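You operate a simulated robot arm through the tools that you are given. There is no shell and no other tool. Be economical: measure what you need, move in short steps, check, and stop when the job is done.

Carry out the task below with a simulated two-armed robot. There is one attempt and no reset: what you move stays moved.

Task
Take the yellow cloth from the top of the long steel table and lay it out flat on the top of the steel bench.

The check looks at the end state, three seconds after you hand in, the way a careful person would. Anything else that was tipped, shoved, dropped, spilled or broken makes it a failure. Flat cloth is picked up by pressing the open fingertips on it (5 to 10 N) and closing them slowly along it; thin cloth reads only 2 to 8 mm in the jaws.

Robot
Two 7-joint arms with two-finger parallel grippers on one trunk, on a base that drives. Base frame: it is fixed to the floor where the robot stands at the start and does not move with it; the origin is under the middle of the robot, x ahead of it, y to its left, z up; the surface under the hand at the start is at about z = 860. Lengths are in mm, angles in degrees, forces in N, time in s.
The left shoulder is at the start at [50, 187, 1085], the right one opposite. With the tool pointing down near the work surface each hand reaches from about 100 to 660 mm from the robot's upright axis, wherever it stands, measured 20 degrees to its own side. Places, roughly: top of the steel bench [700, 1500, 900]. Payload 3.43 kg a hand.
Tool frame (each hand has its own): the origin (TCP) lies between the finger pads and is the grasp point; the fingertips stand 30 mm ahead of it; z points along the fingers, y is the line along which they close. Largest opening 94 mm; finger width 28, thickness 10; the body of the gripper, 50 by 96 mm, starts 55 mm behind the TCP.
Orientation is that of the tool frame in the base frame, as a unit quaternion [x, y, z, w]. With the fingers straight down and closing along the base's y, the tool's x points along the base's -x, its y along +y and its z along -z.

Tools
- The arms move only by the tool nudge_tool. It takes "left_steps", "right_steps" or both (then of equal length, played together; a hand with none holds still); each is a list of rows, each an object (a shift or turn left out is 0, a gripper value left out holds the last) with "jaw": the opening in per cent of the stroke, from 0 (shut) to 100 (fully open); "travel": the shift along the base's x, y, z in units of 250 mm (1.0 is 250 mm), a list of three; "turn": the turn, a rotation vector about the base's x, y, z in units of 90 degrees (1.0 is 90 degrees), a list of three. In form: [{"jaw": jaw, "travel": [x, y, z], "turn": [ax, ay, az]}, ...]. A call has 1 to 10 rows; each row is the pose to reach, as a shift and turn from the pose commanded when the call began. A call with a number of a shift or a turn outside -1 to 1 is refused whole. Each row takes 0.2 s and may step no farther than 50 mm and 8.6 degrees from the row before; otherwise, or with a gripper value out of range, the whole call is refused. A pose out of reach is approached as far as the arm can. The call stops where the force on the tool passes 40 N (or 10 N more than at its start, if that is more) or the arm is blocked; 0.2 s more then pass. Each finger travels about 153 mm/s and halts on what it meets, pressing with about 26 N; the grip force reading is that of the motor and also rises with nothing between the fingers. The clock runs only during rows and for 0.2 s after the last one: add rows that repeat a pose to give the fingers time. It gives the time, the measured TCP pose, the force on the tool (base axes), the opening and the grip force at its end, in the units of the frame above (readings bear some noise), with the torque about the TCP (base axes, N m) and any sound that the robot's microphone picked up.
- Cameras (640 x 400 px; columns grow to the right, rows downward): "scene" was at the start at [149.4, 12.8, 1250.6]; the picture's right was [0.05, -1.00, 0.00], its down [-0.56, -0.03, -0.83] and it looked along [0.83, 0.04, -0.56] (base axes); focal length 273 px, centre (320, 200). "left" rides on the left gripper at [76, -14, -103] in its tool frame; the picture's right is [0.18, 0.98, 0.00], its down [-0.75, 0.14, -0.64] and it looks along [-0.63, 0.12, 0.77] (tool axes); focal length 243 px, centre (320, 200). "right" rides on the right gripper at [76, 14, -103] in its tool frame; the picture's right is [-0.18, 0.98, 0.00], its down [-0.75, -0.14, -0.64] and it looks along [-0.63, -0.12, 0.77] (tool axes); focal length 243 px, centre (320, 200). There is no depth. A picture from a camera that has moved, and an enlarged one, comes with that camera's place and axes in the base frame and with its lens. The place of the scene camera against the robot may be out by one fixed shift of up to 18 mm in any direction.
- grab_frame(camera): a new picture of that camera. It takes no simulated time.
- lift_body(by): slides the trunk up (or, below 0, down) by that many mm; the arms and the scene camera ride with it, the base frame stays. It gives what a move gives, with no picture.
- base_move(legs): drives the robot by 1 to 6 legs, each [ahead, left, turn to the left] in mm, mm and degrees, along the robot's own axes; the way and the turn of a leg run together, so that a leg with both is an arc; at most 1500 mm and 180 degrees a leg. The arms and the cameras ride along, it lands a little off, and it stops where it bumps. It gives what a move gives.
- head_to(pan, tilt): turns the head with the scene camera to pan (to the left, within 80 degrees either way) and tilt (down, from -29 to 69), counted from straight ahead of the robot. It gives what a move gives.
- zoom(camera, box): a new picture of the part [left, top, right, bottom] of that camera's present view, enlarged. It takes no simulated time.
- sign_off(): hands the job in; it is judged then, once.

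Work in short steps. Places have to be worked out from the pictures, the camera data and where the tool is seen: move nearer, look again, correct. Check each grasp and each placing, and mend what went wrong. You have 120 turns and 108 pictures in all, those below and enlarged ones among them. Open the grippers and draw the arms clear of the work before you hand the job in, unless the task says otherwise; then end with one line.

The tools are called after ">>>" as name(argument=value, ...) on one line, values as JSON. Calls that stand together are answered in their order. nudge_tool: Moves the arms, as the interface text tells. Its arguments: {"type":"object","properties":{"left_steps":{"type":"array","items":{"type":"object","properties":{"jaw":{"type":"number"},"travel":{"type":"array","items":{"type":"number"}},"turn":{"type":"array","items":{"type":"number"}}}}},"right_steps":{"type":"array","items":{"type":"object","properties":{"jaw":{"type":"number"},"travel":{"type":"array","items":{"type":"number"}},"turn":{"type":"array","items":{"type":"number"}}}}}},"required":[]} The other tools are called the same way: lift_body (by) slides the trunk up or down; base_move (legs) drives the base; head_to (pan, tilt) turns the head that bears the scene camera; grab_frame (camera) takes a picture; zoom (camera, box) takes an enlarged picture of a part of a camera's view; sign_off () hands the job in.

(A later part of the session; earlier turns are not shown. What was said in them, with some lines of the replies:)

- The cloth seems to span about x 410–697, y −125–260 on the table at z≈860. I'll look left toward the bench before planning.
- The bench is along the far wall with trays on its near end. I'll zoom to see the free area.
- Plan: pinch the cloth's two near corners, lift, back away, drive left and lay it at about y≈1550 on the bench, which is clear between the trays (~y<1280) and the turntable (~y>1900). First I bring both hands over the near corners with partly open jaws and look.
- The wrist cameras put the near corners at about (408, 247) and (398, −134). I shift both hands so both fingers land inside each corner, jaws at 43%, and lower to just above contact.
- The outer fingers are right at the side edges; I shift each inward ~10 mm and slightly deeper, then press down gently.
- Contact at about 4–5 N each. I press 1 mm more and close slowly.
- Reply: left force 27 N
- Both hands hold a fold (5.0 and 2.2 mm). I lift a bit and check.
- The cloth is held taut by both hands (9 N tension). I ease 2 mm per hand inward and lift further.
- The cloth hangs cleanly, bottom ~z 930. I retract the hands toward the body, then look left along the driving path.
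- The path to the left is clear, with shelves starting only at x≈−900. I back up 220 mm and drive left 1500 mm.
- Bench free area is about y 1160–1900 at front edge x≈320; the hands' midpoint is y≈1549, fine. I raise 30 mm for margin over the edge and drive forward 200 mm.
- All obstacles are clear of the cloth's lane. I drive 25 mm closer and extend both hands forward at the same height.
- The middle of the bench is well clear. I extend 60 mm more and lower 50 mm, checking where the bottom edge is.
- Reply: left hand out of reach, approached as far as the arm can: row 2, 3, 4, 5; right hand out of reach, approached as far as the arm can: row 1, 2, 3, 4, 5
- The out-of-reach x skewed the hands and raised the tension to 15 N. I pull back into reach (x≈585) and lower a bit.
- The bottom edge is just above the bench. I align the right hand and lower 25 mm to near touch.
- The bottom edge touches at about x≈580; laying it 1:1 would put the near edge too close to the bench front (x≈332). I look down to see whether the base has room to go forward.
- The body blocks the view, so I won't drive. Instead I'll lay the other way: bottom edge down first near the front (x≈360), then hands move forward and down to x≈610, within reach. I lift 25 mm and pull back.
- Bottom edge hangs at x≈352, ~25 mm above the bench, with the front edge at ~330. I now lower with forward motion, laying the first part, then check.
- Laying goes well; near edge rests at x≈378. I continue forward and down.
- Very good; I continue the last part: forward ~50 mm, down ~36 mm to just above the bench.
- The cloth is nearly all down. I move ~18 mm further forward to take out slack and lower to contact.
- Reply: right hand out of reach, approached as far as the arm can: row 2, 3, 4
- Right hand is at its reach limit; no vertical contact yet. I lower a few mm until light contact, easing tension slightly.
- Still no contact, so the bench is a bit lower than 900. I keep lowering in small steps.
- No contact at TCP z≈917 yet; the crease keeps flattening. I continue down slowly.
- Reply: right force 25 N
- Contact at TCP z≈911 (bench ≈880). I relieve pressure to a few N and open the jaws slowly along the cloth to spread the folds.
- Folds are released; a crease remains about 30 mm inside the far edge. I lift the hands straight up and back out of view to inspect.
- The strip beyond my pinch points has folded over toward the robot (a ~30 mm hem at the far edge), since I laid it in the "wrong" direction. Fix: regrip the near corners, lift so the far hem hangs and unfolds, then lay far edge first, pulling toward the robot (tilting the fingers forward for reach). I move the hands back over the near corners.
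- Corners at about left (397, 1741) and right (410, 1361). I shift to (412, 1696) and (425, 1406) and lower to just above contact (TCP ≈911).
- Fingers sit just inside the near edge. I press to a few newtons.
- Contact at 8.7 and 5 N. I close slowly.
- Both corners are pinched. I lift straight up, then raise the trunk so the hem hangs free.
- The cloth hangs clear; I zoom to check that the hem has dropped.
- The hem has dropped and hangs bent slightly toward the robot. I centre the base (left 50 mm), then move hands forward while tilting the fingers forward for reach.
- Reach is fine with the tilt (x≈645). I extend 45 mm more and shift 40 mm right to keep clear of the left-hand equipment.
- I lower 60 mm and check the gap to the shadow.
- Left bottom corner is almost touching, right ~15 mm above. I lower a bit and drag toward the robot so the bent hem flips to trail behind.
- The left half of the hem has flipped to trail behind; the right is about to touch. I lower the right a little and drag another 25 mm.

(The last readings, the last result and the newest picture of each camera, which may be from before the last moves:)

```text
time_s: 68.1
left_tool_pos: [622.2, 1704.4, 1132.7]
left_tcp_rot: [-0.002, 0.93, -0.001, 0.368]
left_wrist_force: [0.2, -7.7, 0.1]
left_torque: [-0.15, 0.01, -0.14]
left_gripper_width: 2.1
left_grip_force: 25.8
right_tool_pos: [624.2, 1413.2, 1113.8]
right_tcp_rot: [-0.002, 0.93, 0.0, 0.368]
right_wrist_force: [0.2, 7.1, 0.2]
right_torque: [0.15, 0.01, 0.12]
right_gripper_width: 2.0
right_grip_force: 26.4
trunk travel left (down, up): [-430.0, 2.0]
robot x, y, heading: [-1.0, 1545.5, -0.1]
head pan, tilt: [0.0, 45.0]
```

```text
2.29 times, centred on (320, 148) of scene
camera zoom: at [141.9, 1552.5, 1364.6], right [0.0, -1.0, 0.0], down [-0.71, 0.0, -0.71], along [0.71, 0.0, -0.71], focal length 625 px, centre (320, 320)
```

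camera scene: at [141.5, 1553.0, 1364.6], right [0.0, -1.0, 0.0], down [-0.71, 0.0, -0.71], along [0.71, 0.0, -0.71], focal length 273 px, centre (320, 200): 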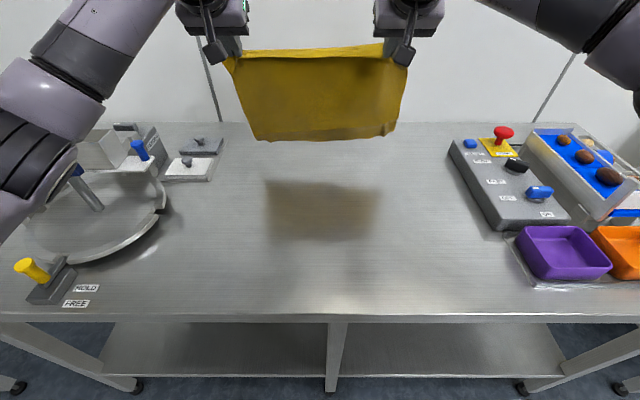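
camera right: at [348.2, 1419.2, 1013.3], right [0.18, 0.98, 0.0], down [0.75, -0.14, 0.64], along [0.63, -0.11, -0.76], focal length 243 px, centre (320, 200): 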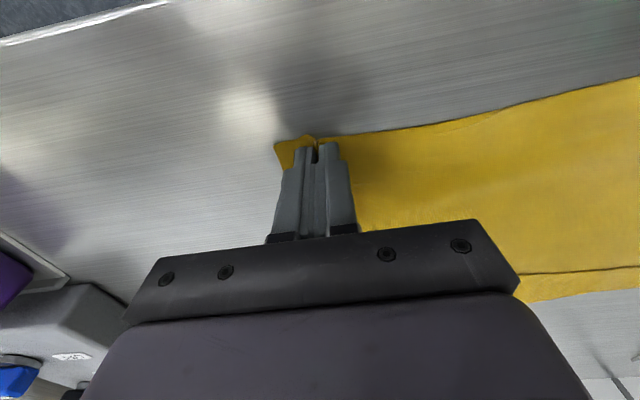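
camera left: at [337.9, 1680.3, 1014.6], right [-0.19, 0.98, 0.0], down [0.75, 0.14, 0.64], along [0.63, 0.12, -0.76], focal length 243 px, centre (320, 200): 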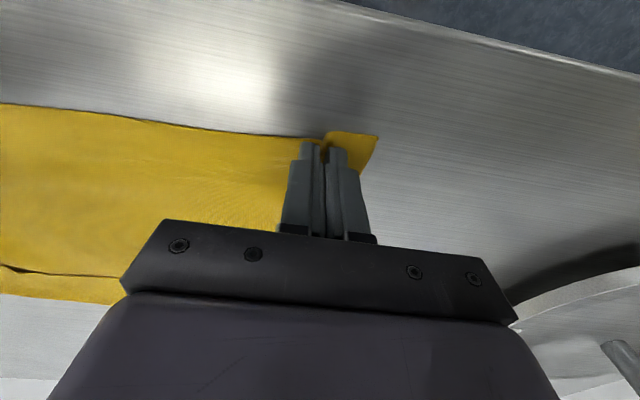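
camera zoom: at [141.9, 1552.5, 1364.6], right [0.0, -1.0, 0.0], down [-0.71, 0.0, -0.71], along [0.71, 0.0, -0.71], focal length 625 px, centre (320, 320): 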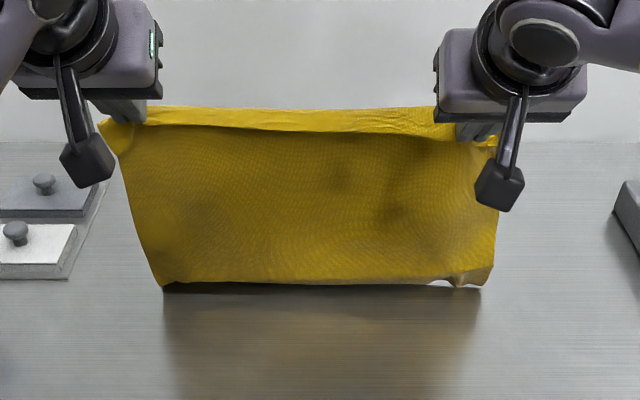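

Nearly all of the hem trails now; only the right corner still curls. Another 20 mm drag with a little more lowering on the right.

>>> nudge_tool(left_steps=[{"jaw": 0, "travel": [-0.04, 0, -0.02]}, {"jaw": 0, "travel": [-0.1, 0, -0.04]}, {"jaw": 0, "travel": [-0.1, 0, -0.04]}], right_steps=[{"jaw": 0, "travel": [-0.05, 0, -0.02]}, {"jaw": 0, "travel": [-0.12, 0, -0.04]}, {"jaw": 0, "travel": [-0.12, 0, -0.04]}])

>>> zoom(camera="scene", box=[180, 60, 460, 235])

>>> grab_frame(camera="right")

```text
time_s: 68.9
left_tool_pos: [597.1, 1704.4, 1122.9]
left_tcp_rot: [-0.001, 0.93, -0.001, 0.367]
left_wrist_force: [-0.7, -7.1, -0.6]
left_torque: [-0.19, 0.03, -0.19]
left_gripper_width: 2.2
left_grip_force: 26.1
right_tool_pos: [595.9, 1413.4, 1105.4]
right_tcp_rot: [-0.001, 0.93, -0.001, 0.368]
right_wrist_force: [-0.1, 7.2, -0.7]
right_torque: [0.14, -0.02, 0.1]
right_gripper_width: 2.2
right_grip_force: 25.7
trunk travel left (down, up): [-430.0, 2.0]
robot x, y, heading: [0.3, 1542.7, 0.1]
head pan, tilt: [0.0, 45.0]
```

```text
2.29 times, centred on (320, 148) of scene
camera zoom: at [141.9, 1552.5, 1364.6], right [0.0, -1.0, 0.0], down [-0.71, 0.0, -0.71], along [0.71, 0.0, -0.71], focal length 625 px, centre (320, 320)
```

zoom: 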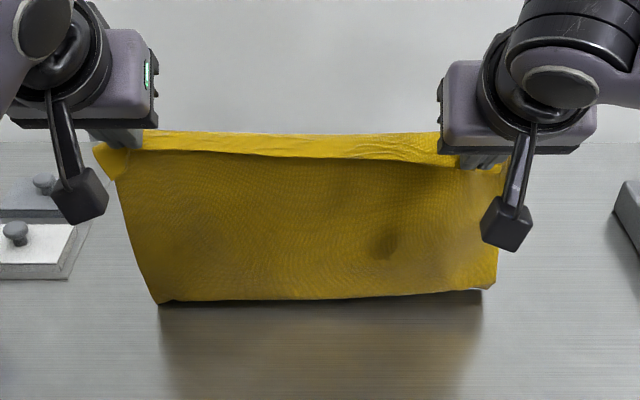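

```text
50 pictures are left
camera right: at [469.1, 1426.3, 1126.6], right [0.13, 0.98, 0.13], down [0.11, -0.14, 0.98], along [0.99, -0.12, -0.13], focal length 243 px, centre (320, 200)
```

right: 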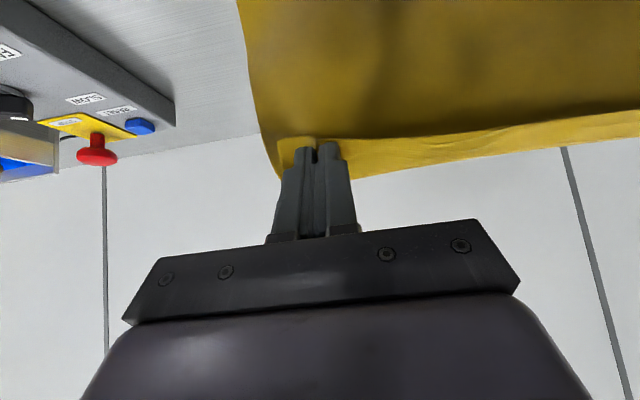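

The far hem is down and trailing. Now I lay the sheet: hands come back and down together while the fingers gradually return to vertical.

>>> nudge_tool(left_steps=[{"jaw": 0, "travel": [-0.09, 0, -0.08], "turn": [0, 0.05, 0]}, {"jaw": 0, "travel": [-0.18, 0, -0.17], "turn": [0, 0.1, 0]}, {"jaw": 0, "travel": [-0.27, 0, -0.26], "turn": [0, 0.16, 0]}, {"jaw": 0, "travel": [-0.36, 0, -0.34], "turn": [0, 0.22, 0]}, {"jaw": 0, "travel": [-0.44, 0, -0.42], "turn": [0, 0.28, 0]}, {"jaw": 0, "travel": [-0.52, 0, -0.5], "turn": [0, 0.34, 0]}, {"jaw": 0, "travel": [-0.52, 0, -0.5], "turn": [0, 0.34, 0]}], right_steps=[{"jaw": 0, "travel": [-0.09, 0, -0.07], "turn": [0, 0.05, 0]}, {"jaw": 0, "travel": [-0.18, 0, -0.14], "turn": [0, 0.1, 0]}, {"jaw": 0, "travel": [-0.27, 0, -0.22], "turn": [0, 0.16, 0]}, {"jaw": 0, "travel": [-0.36, 0, -0.29], "turn": [0, 0.22, 0]}, {"jaw": 0, "travel": [-0.44, 0, -0.36], "turn": [0, 0.28, 0]}, {"jaw": 0, "travel": [-0.52, 0, -0.43], "turn": [0, 0.34, 0]}, {"jaw": 0, "travel": [-0.52, 0, -0.43], "turn": [0, 0.34, 0]}])

>>> grab_frame(camera="scene")

>>> grab_frame(camera="right")

```text
time_s: 70.5
left_tool_pos: [467.0, 1703.7, 996.0]
left_tcp_rot: [-0.001, 0.994, -0.001, 0.109]
left_wrist_force: [-0.8, -5.5, 0.6]
left_torque: [-0.21, -0.01, -0.06]
left_gripper_width: 2.0
left_grip_force: 26.1
right_tool_pos: [462.5, 1413.2, 998.2]
right_tcp_rot: [-0.002, 0.994, 0.001, 0.11]
right_wrist_force: [1.3, 5.8, 0.3]
right_torque: [0.19, 0.01, 0.01]
right_gripper_width: 2.2
right_grip_force: 26.4
trunk travel left (down, up): [-430.0, 2.0]
robot x, y, heading: [-0.3, 1543.7, 0.1]
head pan, tilt: [0.0, 45.0]
```

```text
49 pictures are left
camera scene: at [141.7, 1552.4, 1364.6], right [0.0, -1.0, 0.0], down [-0.71, 0.0, -0.71], along [0.71, 0.0, -0.71], focal length 273 px, centre (320, 200)
```

scene: 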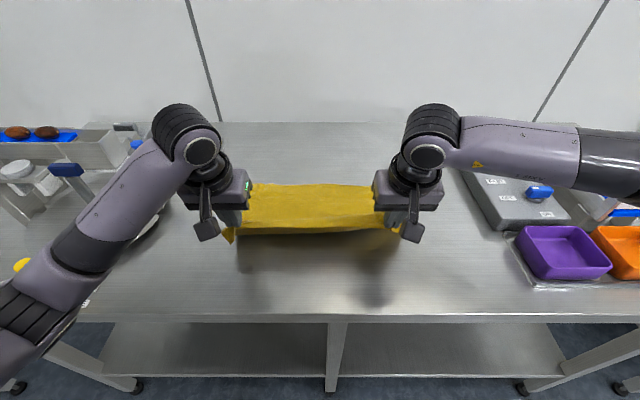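

```text
48 pictures are left
camera right: at [366.5, 1425.7, 1081.2], right [0.18, 0.98, 0.04], down [0.6, -0.14, 0.79], along [0.78, -0.12, -0.61], focal length 243 px, centre (320, 200)
```

right: 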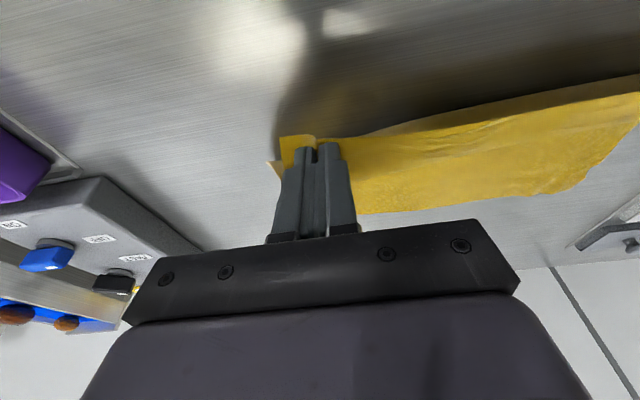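

Excellent: far edge rests at x≈675, sheet coming back smoothly. I continue down ~70 mm and back ~45 mm, fingers to vertical.

>>> nudge_tool(left_steps=[{"jaw": 0, "travel": [-0.06, 0, -0.08], "turn": [0, 0.05, 0]}, {"jaw": 0, "travel": [-0.12, 0, -0.16], "turn": [0, 0.1, 0]}, {"jaw": 0, "travel": [-0.18, 0, -0.24], "turn": [0, 0.14, 0]}, {"jaw": 0, "travel": [-0.18, 0, -0.28], "turn": [0, 0.14, 0]}, {"jaw": 0, "travel": [-0.18, 0, -0.28], "turn": [0, 0.14, 0]}], right_steps=[{"jaw": 0, "travel": [-0.06, 0, -0.08], "turn": [0, 0.05, 0]}, {"jaw": 0, "travel": [-0.12, 0, -0.16], "turn": [0, 0.1, 0]}, {"jaw": 0, "travel": [-0.18, 0, -0.24], "turn": [0, 0.14, 0]}, {"jaw": 0, "travel": [-0.18, 0, -0.28], "turn": [0, 0.14, 0]}, {"jaw": 0, "travel": [-0.18, 0, -0.28], "turn": [0, 0.14, 0]}])

>>> grab_frame(camera="scene")

>>> grab_frame(camera="right")

>>> grab_frame(camera="left")

```text
time_s: 71.7
left_tool_pos: [422.1, 1704.8, 926.1]
left_tcp_rot: [-0.001, 1.0, -0.001, 0.0]
left_wrist_force: [0.3, -6.1, 0.3]
left_torque: [-0.19, 0.0, -0.01]
left_gripper_width: 2.4
left_grip_force: 25.2
right_tool_pos: [420.3, 1412.8, 926.6]
right_tcp_rot: [-0.001, 1.0, 0.0, 0.0]
right_wrist_force: [0.1, 7.2, -0.7]
right_torque: [0.21, -0.01, -0.01]
right_gripper_width: 2.2
right_grip_force: 26.2
trunk travel left (down, up): [-430.0, 2.0]
robot x, y, heading: [0.6, 1545.8, 0.0]
head pan, tilt: [0.0, 45.0]
```

```text
47 pictures are left
camera scene: at [141.7, 1552.5, 1364.6], right [0.0, -1.0, 0.0], down [-0.71, 0.0, -0.71], along [0.71, 0.0, -0.71], focal length 273 px, centre (320, 200)
```

scene: 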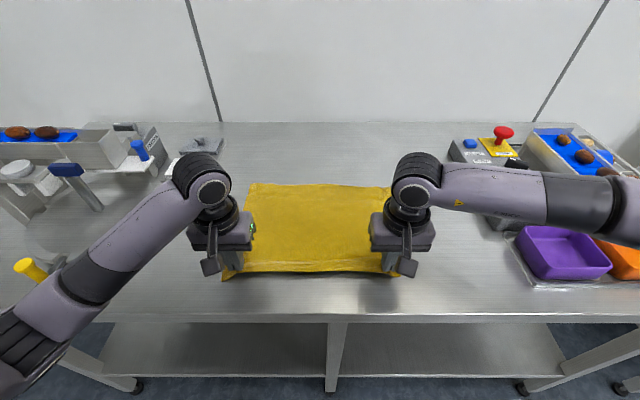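

```text
46 pictures are left
camera right: at [343.4, 1426.0, 1029.7], right [0.18, 0.98, 0.0], down [0.75, -0.14, 0.64], along [0.63, -0.12, -0.77], focal length 243 px, centre (320, 200)
```

right: 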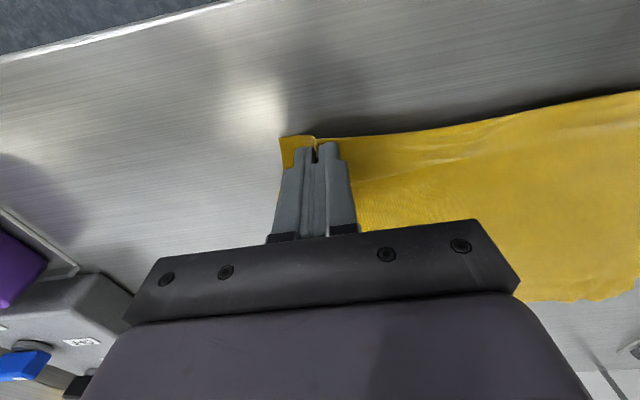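

```text
45 pictures are left
camera left: at [347.7, 1688.8, 1029.5], right [-0.19, 0.98, 0.0], down [0.75, 0.14, 0.64], along [0.63, 0.12, -0.77], focal length 243 px, centre (320, 200)
```

left: 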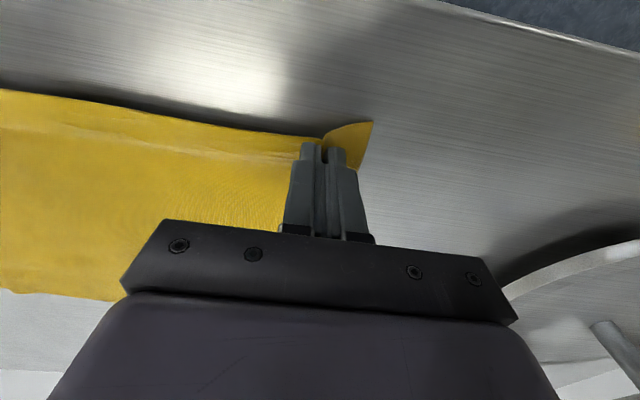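

The near lip lies in plane. I move 12 mm further back and lower to contact (TCP ≈912).

>>> nudge_tool(left_steps=[{"jaw": 0, "travel": [-0.03, 0, -0.03]}, {"jaw": 0, "travel": [-0.06, 0, -0.05]}, {"jaw": 0, "travel": [-0.06, 0, -0.06]}, {"jaw": 0, "travel": [-0.06, 0, -0.06]}], right_steps=[{"jaw": 0, "travel": [-0.03, 0, -0.03]}, {"jaw": 0, "travel": [-0.06, 0, -0.05]}, {"jaw": 0, "travel": [-0.06, 0, -0.06]}, {"jaw": 0, "travel": [-0.06, 0, -0.06]}])

>>> zoom(camera="scene", box=[200, 150, 440, 300])

```text
time_s: 72.7
left_tool_pos: [407.8, 1704.0, 914.0]
left_tcp_rot: [-0.001, 1.0, -0.001, 0.002]
left_wrist_force: [0.8, -5.4, 12.5]
left_torque: [-0.22, -0.03, -0.01]
left_gripper_width: 2.5
left_grip_force: 26.1
right_tool_pos: [405.8, 1413.8, 912.7]
right_tcp_rot: [0.0, 1.0, 0.001, 0.001]
right_wrist_force: [0.5, 6.8, 0.2]
right_torque: [0.19, -0.03, -0.02]
right_gripper_width: 2.3
right_grip_force: 26.2
trunk travel left (down, up): [-430.0, 2.0]
robot x, y, heading: [-1.1, 1541.9, -0.1]
head pan, tilt: [0.0, 45.0]
```

```text
2.67 times, centred on (320, 225) of scene
camera zoom: at [140.9, 1552.4, 1364.9], right [0.0, -1.0, 0.0], down [-0.71, 0.0, -0.71], along [0.71, 0.0, -0.71], focal length 729 px, centre (320, 133)
```

zoom: 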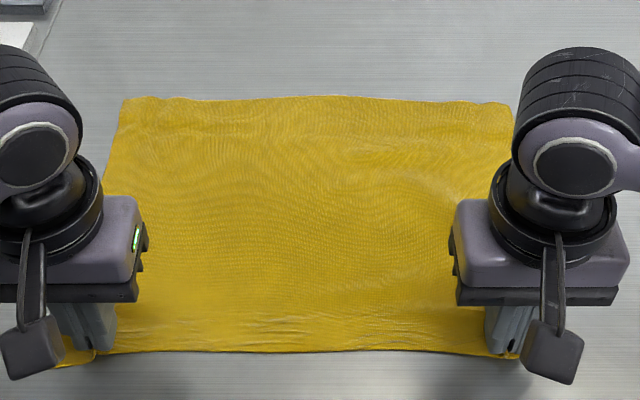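

The cloth lies flat with its far edge fully unfolded. I press the right tips 1 mm more and open both jaws slowly to spread the pinch folds.

>>> nudge_tool(left_steps=[{"jaw": 0, "travel": [0, 0, 0.004]}, {"jaw": 4, "travel": [0, 0, 0.004]}, {"jaw": 9, "travel": [0, 0, 0.004]}, {"jaw": 14, "travel": [0, 0, 0.004]}, {"jaw": 19, "travel": [0, 0, 0.004]}, {"jaw": 24, "travel": [0, 0, 0.004]}, {"jaw": 29, "travel": [0, 0, 0.004]}, {"jaw": 34, "travel": [0, 0, 0.004]}, {"jaw": 40, "travel": [0, 0, 0.004]}, {"jaw": 43, "travel": [0, 0, 0.004]}], right_steps=[{"jaw": 0, "travel": [0, 0, -0.005]}, {"jaw": 4, "travel": [0, 0, -0.005]}, {"jaw": 9, "travel": [0, 0, -0.005]}, {"jaw": 14, "travel": [0, 0, -0.005]}, {"jaw": 19, "travel": [0, 0, -0.005]}, {"jaw": 24, "travel": [0, 0, -0.005]}, {"jaw": 29, "travel": [0, 0, -0.005]}, {"jaw": 34, "travel": [0, 0, -0.005]}, {"jaw": 40, "travel": [0, 0, -0.005]}, {"jaw": 43, "travel": [0, 0, -0.005]}])

>>> grab_frame(camera="left")

>>> grab_frame(camera="right")

```text
time_s: 74.9
left_tool_pos: [407.3, 1704.4, 915.3]
left_tcp_rot: [-0.001, 1.0, -0.001, 0.0]
left_wrist_force: [0.4, 0.2, 0.8]
left_torque: [0.0, -0.01, 0.0]
left_gripper_width: 40.5
left_grip_force: 0.1
right_tool_pos: [405.4, 1413.1, 910.8]
right_tcp_rot: [-0.001, 1.0, 0.001, 0.001]
right_wrist_force: [0.5, 1.3, 7.0]
right_torque: [0.0, 0.05, 0.01]
right_gripper_width: 37.5
right_grip_force: 0.1
trunk travel left (down, up): [-430.0, 2.0]
robot x, y, heading: [-2.4, 1542.0, 0.2]
head pan, tilt: [0.0, 45.0]
```

```text
43 pictures are left
camera left: at [332.5, 1689.2, 1016.7], right [-0.19, 0.98, 0.0], down [0.75, 0.14, 0.64], along [0.63, 0.12, -0.77], focal length 243 px, centre (320, 200)
```

left: 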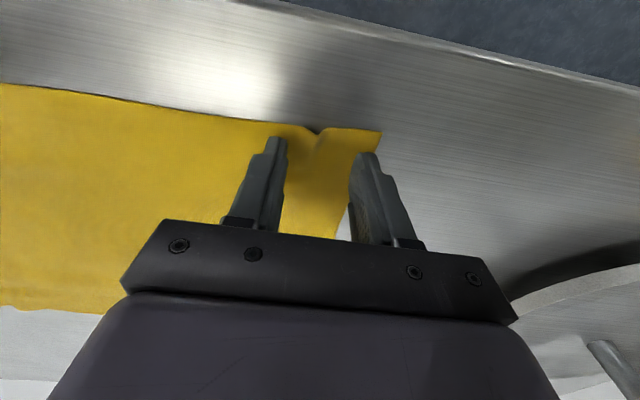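

```text
42 pictures are left
camera right: at [328.2, 1426.0, 1013.5], right [0.18, 0.98, 0.0], down [0.75, -0.14, 0.64], along [0.63, -0.12, -0.77], focal length 243 px, centre (320, 200)
```

right: 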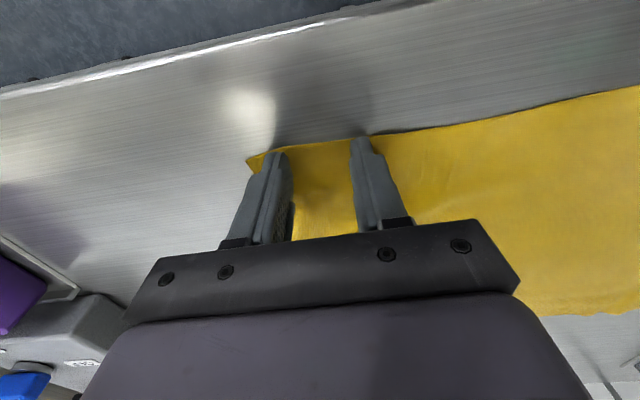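

Right spread well; the left keeps a small fold between the fingers. I lift both hands and inspect.

>>> nudge_tool(left_steps=[{"jaw": 43, "travel": [0, 0, 0.05]}, {"jaw": 43, "travel": [0, 0, 0.16]}, {"jaw": 43, "travel": [0, 0, 0.16]}, {"jaw": 43, "travel": [0, 0, 0.16]}], right_steps=[{"jaw": 43, "travel": [0, 0, 0.05]}, {"jaw": 43, "travel": [0, -0.1, 0.2]}, {"jaw": 43, "travel": [0, -0.26, 0.3]}, {"jaw": 43, "travel": [0, -0.4, 0.4]}])

>>> grab_frame(camera="left")

>>> zoom(camera="scene", box=[190, 150, 430, 300])

```text
time_s: 75.9
left_tool_pos: [406.5, 1705.3, 953.5]
left_tcp_rot: [0.0, 1.0, 0.0, 0.0]
left_wrist_force: [-0.4, -0.7, -0.5]
left_torque: [0.02, -0.02, 0.04]
left_gripper_width: 40.5
left_grip_force: 0.0
right_tool_pos: [403.4, 1312.7, 1013.7]
right_tcp_rot: [-0.002, 1.0, 0.0, 0.0]
right_wrist_force: [0.5, -0.3, -0.4]
right_torque: [0.01, 0.02, -0.01]
right_gripper_width: 40.4
right_grip_force: 0.1
trunk travel left (down, up): [-430.0, 2.0]
robot x, y, heading: [-0.5, 1544.9, 0.2]
head pan, tilt: [0.0, 45.0]
```

```text
41 pictures are left
camera left: at [332.6, 1689.9, 1056.6], right [-0.19, 0.98, 0.0], down [0.75, 0.14, 0.64], along [0.63, 0.12, -0.77], focal length 243 px, centre (320, 200)
```

left: 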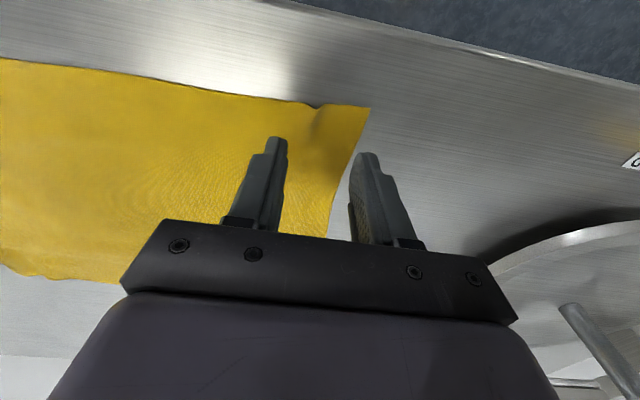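

```text
2.67 times, centred on (310, 225) of scene
camera zoom: at [141.4, 1552.2, 1364.6], right [0.0, -1.0, 0.0], down [-0.71, 0.0, -0.71], along [0.71, 0.0, -0.71], focal length 729 px, centre (347, 133)
```

zoom: 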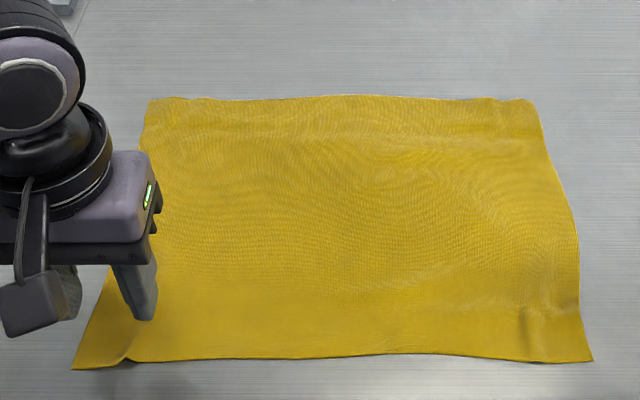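

Almost perfectly flat; slight ridges remain at both near corners, centred at y≈1703 and ≈1415. I'll straddle each with narrow jaws, press lightly, and spread again.

>>> nudge_tool(left_steps=[{"jaw": 22, "travel": [0, -0.01, 0]}, {"jaw": 22, "travel": [0, -0.01, 0]}, {"jaw": 22, "travel": [0, -0.01, 0]}, {"jaw": 22, "travel": [0, -0.01, -0.06]}, {"jaw": 22, "travel": [0, -0.01, -0.12]}, {"jaw": 22, "travel": [0, -0.01, -0.15]}, {"jaw": 22, "travel": [0, -0.01, -0.165]}, {"jaw": 22, "travel": [0, -0.01, -0.165]}], right_steps=[{"jaw": 22, "travel": [0, 0.14, -0.1]}, {"jaw": 22, "travel": [0, 0.28, -0.2]}, {"jaw": 22, "travel": [0, 0.41, -0.24]}, {"jaw": 22, "travel": [0, 0.41, -0.3]}, {"jaw": 22, "travel": [0, 0.41, -0.36]}, {"jaw": 22, "travel": [0, 0.41, -0.39]}, {"jaw": 22, "travel": [0, 0.41, -0.406]}, {"jaw": 22, "travel": [0, 0.41, -0.406]}])

```text
time_s: 77.7
left_tool_pos: [407.0, 1702.8, 913.6]
left_tcp_rot: [-0.001, 1.0, -0.001, -0.001]
left_wrist_force: [-0.4, -0.3, 0.0]
left_torque: [0.03, -0.03, 0.01]
left_gripper_width: 20.8
left_grip_force: 0.1
right_tool_pos: [404.6, 1416.4, 911.6]
right_tcp_rot: [-0.001, 1.0, 0.001, 0.003]
right_wrist_force: [0.1, -1.3, 14.4]
right_torque: [-0.09, 0.14, -0.02]
right_gripper_width: 20.6
right_grip_force: 0.0
trunk travel left (down, up): [-430.0, 2.0]
robot x, y, heading: [0.1, 1545.1, 0.3]
head pan, tilt: [0.0, 45.0]
```

Right presses at 14 N, left not yet. I adjust heights, then spread the jaws.

>>> nudge_tool(left_steps=[{"jaw": 22, "travel": [0, 0, -0.008]}, {"jaw": 22, "travel": [0, 0, -0.012]}, {"jaw": 27, "travel": [0, 0, -0.012]}, {"jaw": 32, "travel": [0, 0, -0.012]}, {"jaw": 37, "travel": [0, 0, -0.012]}, {"jaw": 42, "travel": [0, 0, -0.012]}, {"jaw": 47, "travel": [0, 0, -0.012]}, {"jaw": 50, "travel": [0, 0, -0.012]}, {"jaw": 50, "travel": [0, 0, -0.012]}], right_steps=[{"jaw": 22, "travel": [0, 0, 0.004]}, {"jaw": 22, "travel": [0, 0, 0.004]}, {"jaw": 27, "travel": [0, 0, 0.004]}, {"jaw": 32, "travel": [0, 0, 0.004]}, {"jaw": 37, "travel": [0, 0, 0.004]}, {"jaw": 42, "travel": [0, 0, 0.004]}, {"jaw": 47, "travel": [0, 0, 0.004]}, {"jaw": 50, "travel": [0, 0, 0.004]}, {"jaw": 50, "travel": [0, 0, 0.004]}])

>>> nudge_tool(left_steps=[{"jaw": 50, "travel": [0, 0, 0.06]}, {"jaw": 50, "travel": [0, 0, 0.2]}, {"jaw": 50, "travel": [0, 0.1, 0.34]}, {"jaw": 50, "travel": [0, 0.26, 0.4]}, {"jaw": 50, "travel": [0, 0.4, 0.45]}, {"jaw": 50, "travel": [0, 0.4, 0.45]}], right_steps=[{"jaw": 50, "travel": [0, 0, 0.06]}, {"jaw": 50, "travel": [0, 0, 0.2]}, {"jaw": 50, "travel": [0, -0.1, 0.34]}, {"jaw": 50, "travel": [0, -0.26, 0.4]}, {"jaw": 50, "travel": [0, -0.4, 0.45]}, {"jaw": 50, "travel": [0, -0.4, 0.45]}])

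>>> zoom(camera="scene", box=[190, 150, 430, 300])

>>> grab_frame(camera="scene")

```text
time_s: 79.7
left_tool_pos: [405.5, 1701.5, 911.5]
left_tcp_rot: [-0.001, 1.0, -0.001, 0.001]
left_wrist_force: [1.4, -4.9, 18.0]
left_torque: [0.1, 0.12, 0.0]
left_gripper_width: 41.8
left_grip_force: 0.0
right_tool_pos: [403.7, 1415.6, 911.1]
right_tcp_rot: [-0.001, 1.0, 0.0, 0.001]
right_wrist_force: [-1.0, 4.1, 10.2]
right_torque: [0.02, 0.07, -0.05]
right_gripper_width: 42.9
right_grip_force: 0.1
trunk travel left (down, up): [-430.0, 2.0]
robot x, y, heading: [-2.6, 1542.9, 0.0]
head pan, tilt: [0.0, 45.0]
```

```text
time_s: 81.1
left_tool_pos: [407.7, 1800.4, 1021.4]
left_tcp_rot: [-0.001, 1.0, -0.001, 0.0]
left_wrist_force: [-0.1, -0.2, 0.3]
left_torque: [0.01, -0.01, -0.03]
left_gripper_width: 47.1
left_grip_force: 0.0
right_tool_pos: [402.2, 1314.2, 1022.4]
right_tcp_rot: [-0.002, 1.0, -0.001, 0.0]
right_wrist_force: [0.0, 0.0, -0.8]
right_torque: [-0.01, 0.0, 0.0]
right_gripper_width: 47.4
right_grip_force: 0.0
trunk travel left (down, up): [-430.0, 2.0]
robot x, y, heading: [-1.1, 1545.0, 0.0]
head pan, tilt: [0.0, 45.0]
```

```text
2.67 times, centred on (310, 225) of scene
camera zoom: at [141.9, 1552.5, 1364.6], right [0.0, -1.0, 0.0], down [-0.71, 0.0, -0.71], along [0.71, 0.0, -0.71], focal length 729 px, centre (347, 133)
```

zoom: 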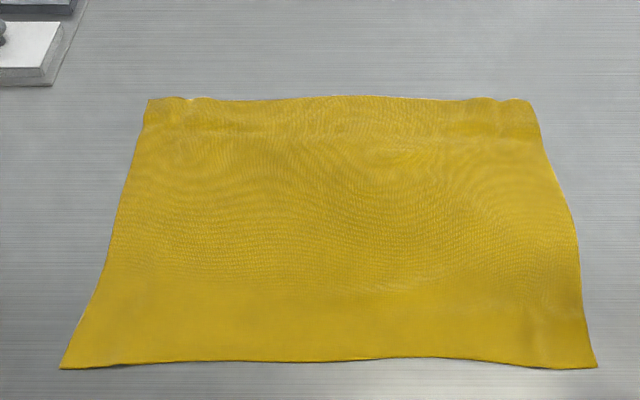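

```text
38 pictures are left
camera scene: at [141.9, 1552.5, 1364.6], right [0.0, -1.0, 0.0], down [-0.71, 0.0, -0.71], along [0.71, 0.0, -0.71], focal length 273 px, centre (320, 200)
```

scene: 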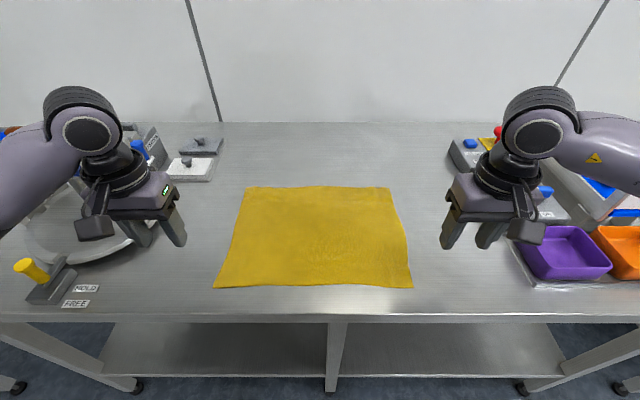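

The cloth spans x≈394–675, fully unfolded. I zoom on the far edge to check for residual ridges.

>>> zoom(camera="scene", box=[235, 170, 405, 240])

```text
3.76 times, centred on (320, 205) of scene
camera zoom: at [141.9, 1552.5, 1364.6], right [0.0, -1.0, 0.0], down [-0.71, 0.0, -0.71], along [0.71, 0.0, -0.71], focal length 1029 px, centre (320, 181)
```

zoom: 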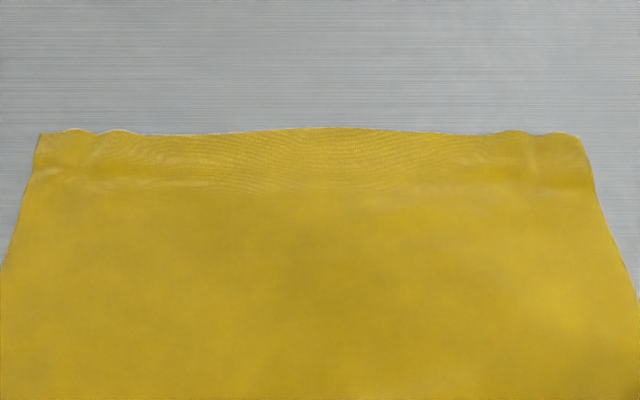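

Only millimetre-scale waves remain, so it counts as flat. I raise the arms and back the base away clear of the bench.

>>> nudge_tool(left_steps=[{"jaw": 50, "travel": [0, 0, 0.16]}, {"jaw": 50, "travel": [0, 0, 0.32]}, {"jaw": 100, "travel": [0, 0, 0.48]}, {"jaw": 100, "travel": [0, 0, 0.48]}], right_steps=[{"jaw": 50, "travel": [0, 0, 0.16]}, {"jaw": 50, "travel": [0, 0, 0.32]}, {"jaw": 100, "travel": [0, 0, 0.48]}, {"jaw": 100, "travel": [0, 0, 0.48]}])

>>> base_move(legs=[[-220, 0, 0]])

>>> grab_frame(camera="scene")

```text
time_s: 82.1
left_tool_pos: [408.4, 1800.5, 1141.1]
left_tcp_rot: [-0.001, 1.0, -0.001, -0.002]
left_wrist_force: [-0.1, -0.4, -0.4]
left_torque: [0.01, 0.0, 0.0]
left_gripper_width: 93.9
left_grip_force: 0.1
right_tool_pos: [401.8, 1316.2, 1142.4]
right_tcp_rot: [-0.001, 1.0, 0.001, 0.0]
right_wrist_force: [0.8, 0.0, -0.1]
right_torque: [0.01, 0.0, 0.04]
right_gripper_width: 93.9
right_grip_force: 0.1
trunk travel left (down, up): [-430.0, 2.0]
robot x, y, heading: [-1.9, 1541.2, 0.2]
head pan, tilt: [0.0, 45.0]
```

```text
time_s: 83.8
left_tool_pos: [188.8, 1798.6, 1139.8]
left_tcp_rot: [0.001, 1.0, -0.001, 0.0]
left_wrist_force: [-0.1, -1.3, 0.3]
left_torque: [0.02, -0.04, 0.01]
left_gripper_width: 94.0
left_grip_force: 0.1
right_tool_pos: [181.8, 1314.5, 1143.4]
right_tcp_rot: [0.001, 1.0, 0.0, 0.001]
right_wrist_force: [0.2, 0.0, -0.4]
right_torque: [0.01, 0.0, 0.01]
right_gripper_width: 94.3
right_grip_force: 0.0
trunk travel left (down, up): [-430.0, 2.0]
robot x, y, heading: [-224.1, 1546.6, -0.1]
head pan, tilt: [0.0, 45.0]
```

```text
36 pictures are left
camera scene: at [-78.7, 1552.1, 1364.7], right [0.0, -1.0, 0.0], down [-0.71, 0.0, -0.71], along [0.71, 0.0, -0.71], focal length 273 px, centre (320, 200)
```

scene: 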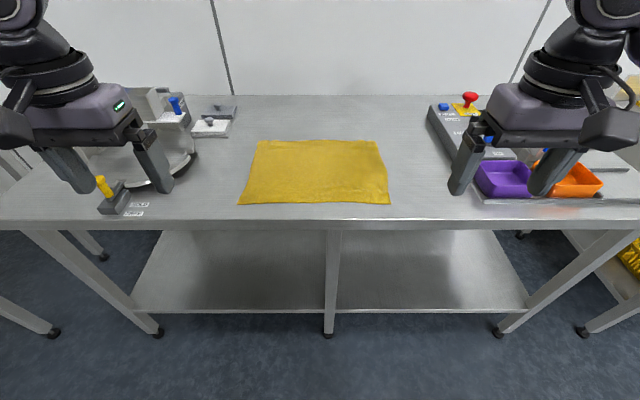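

The cloth lies flat on the bench, nothing else is disturbed, and the arms are clear, so I hand in.

>>> sign_off()

```text
The job is handed in.
```

The yellow cloth is laid out flat on top of the steel bench, with only millimetre-scale waves left along its far edge; nothing else in view was disturbed, and the grippers are open and the arms clear.
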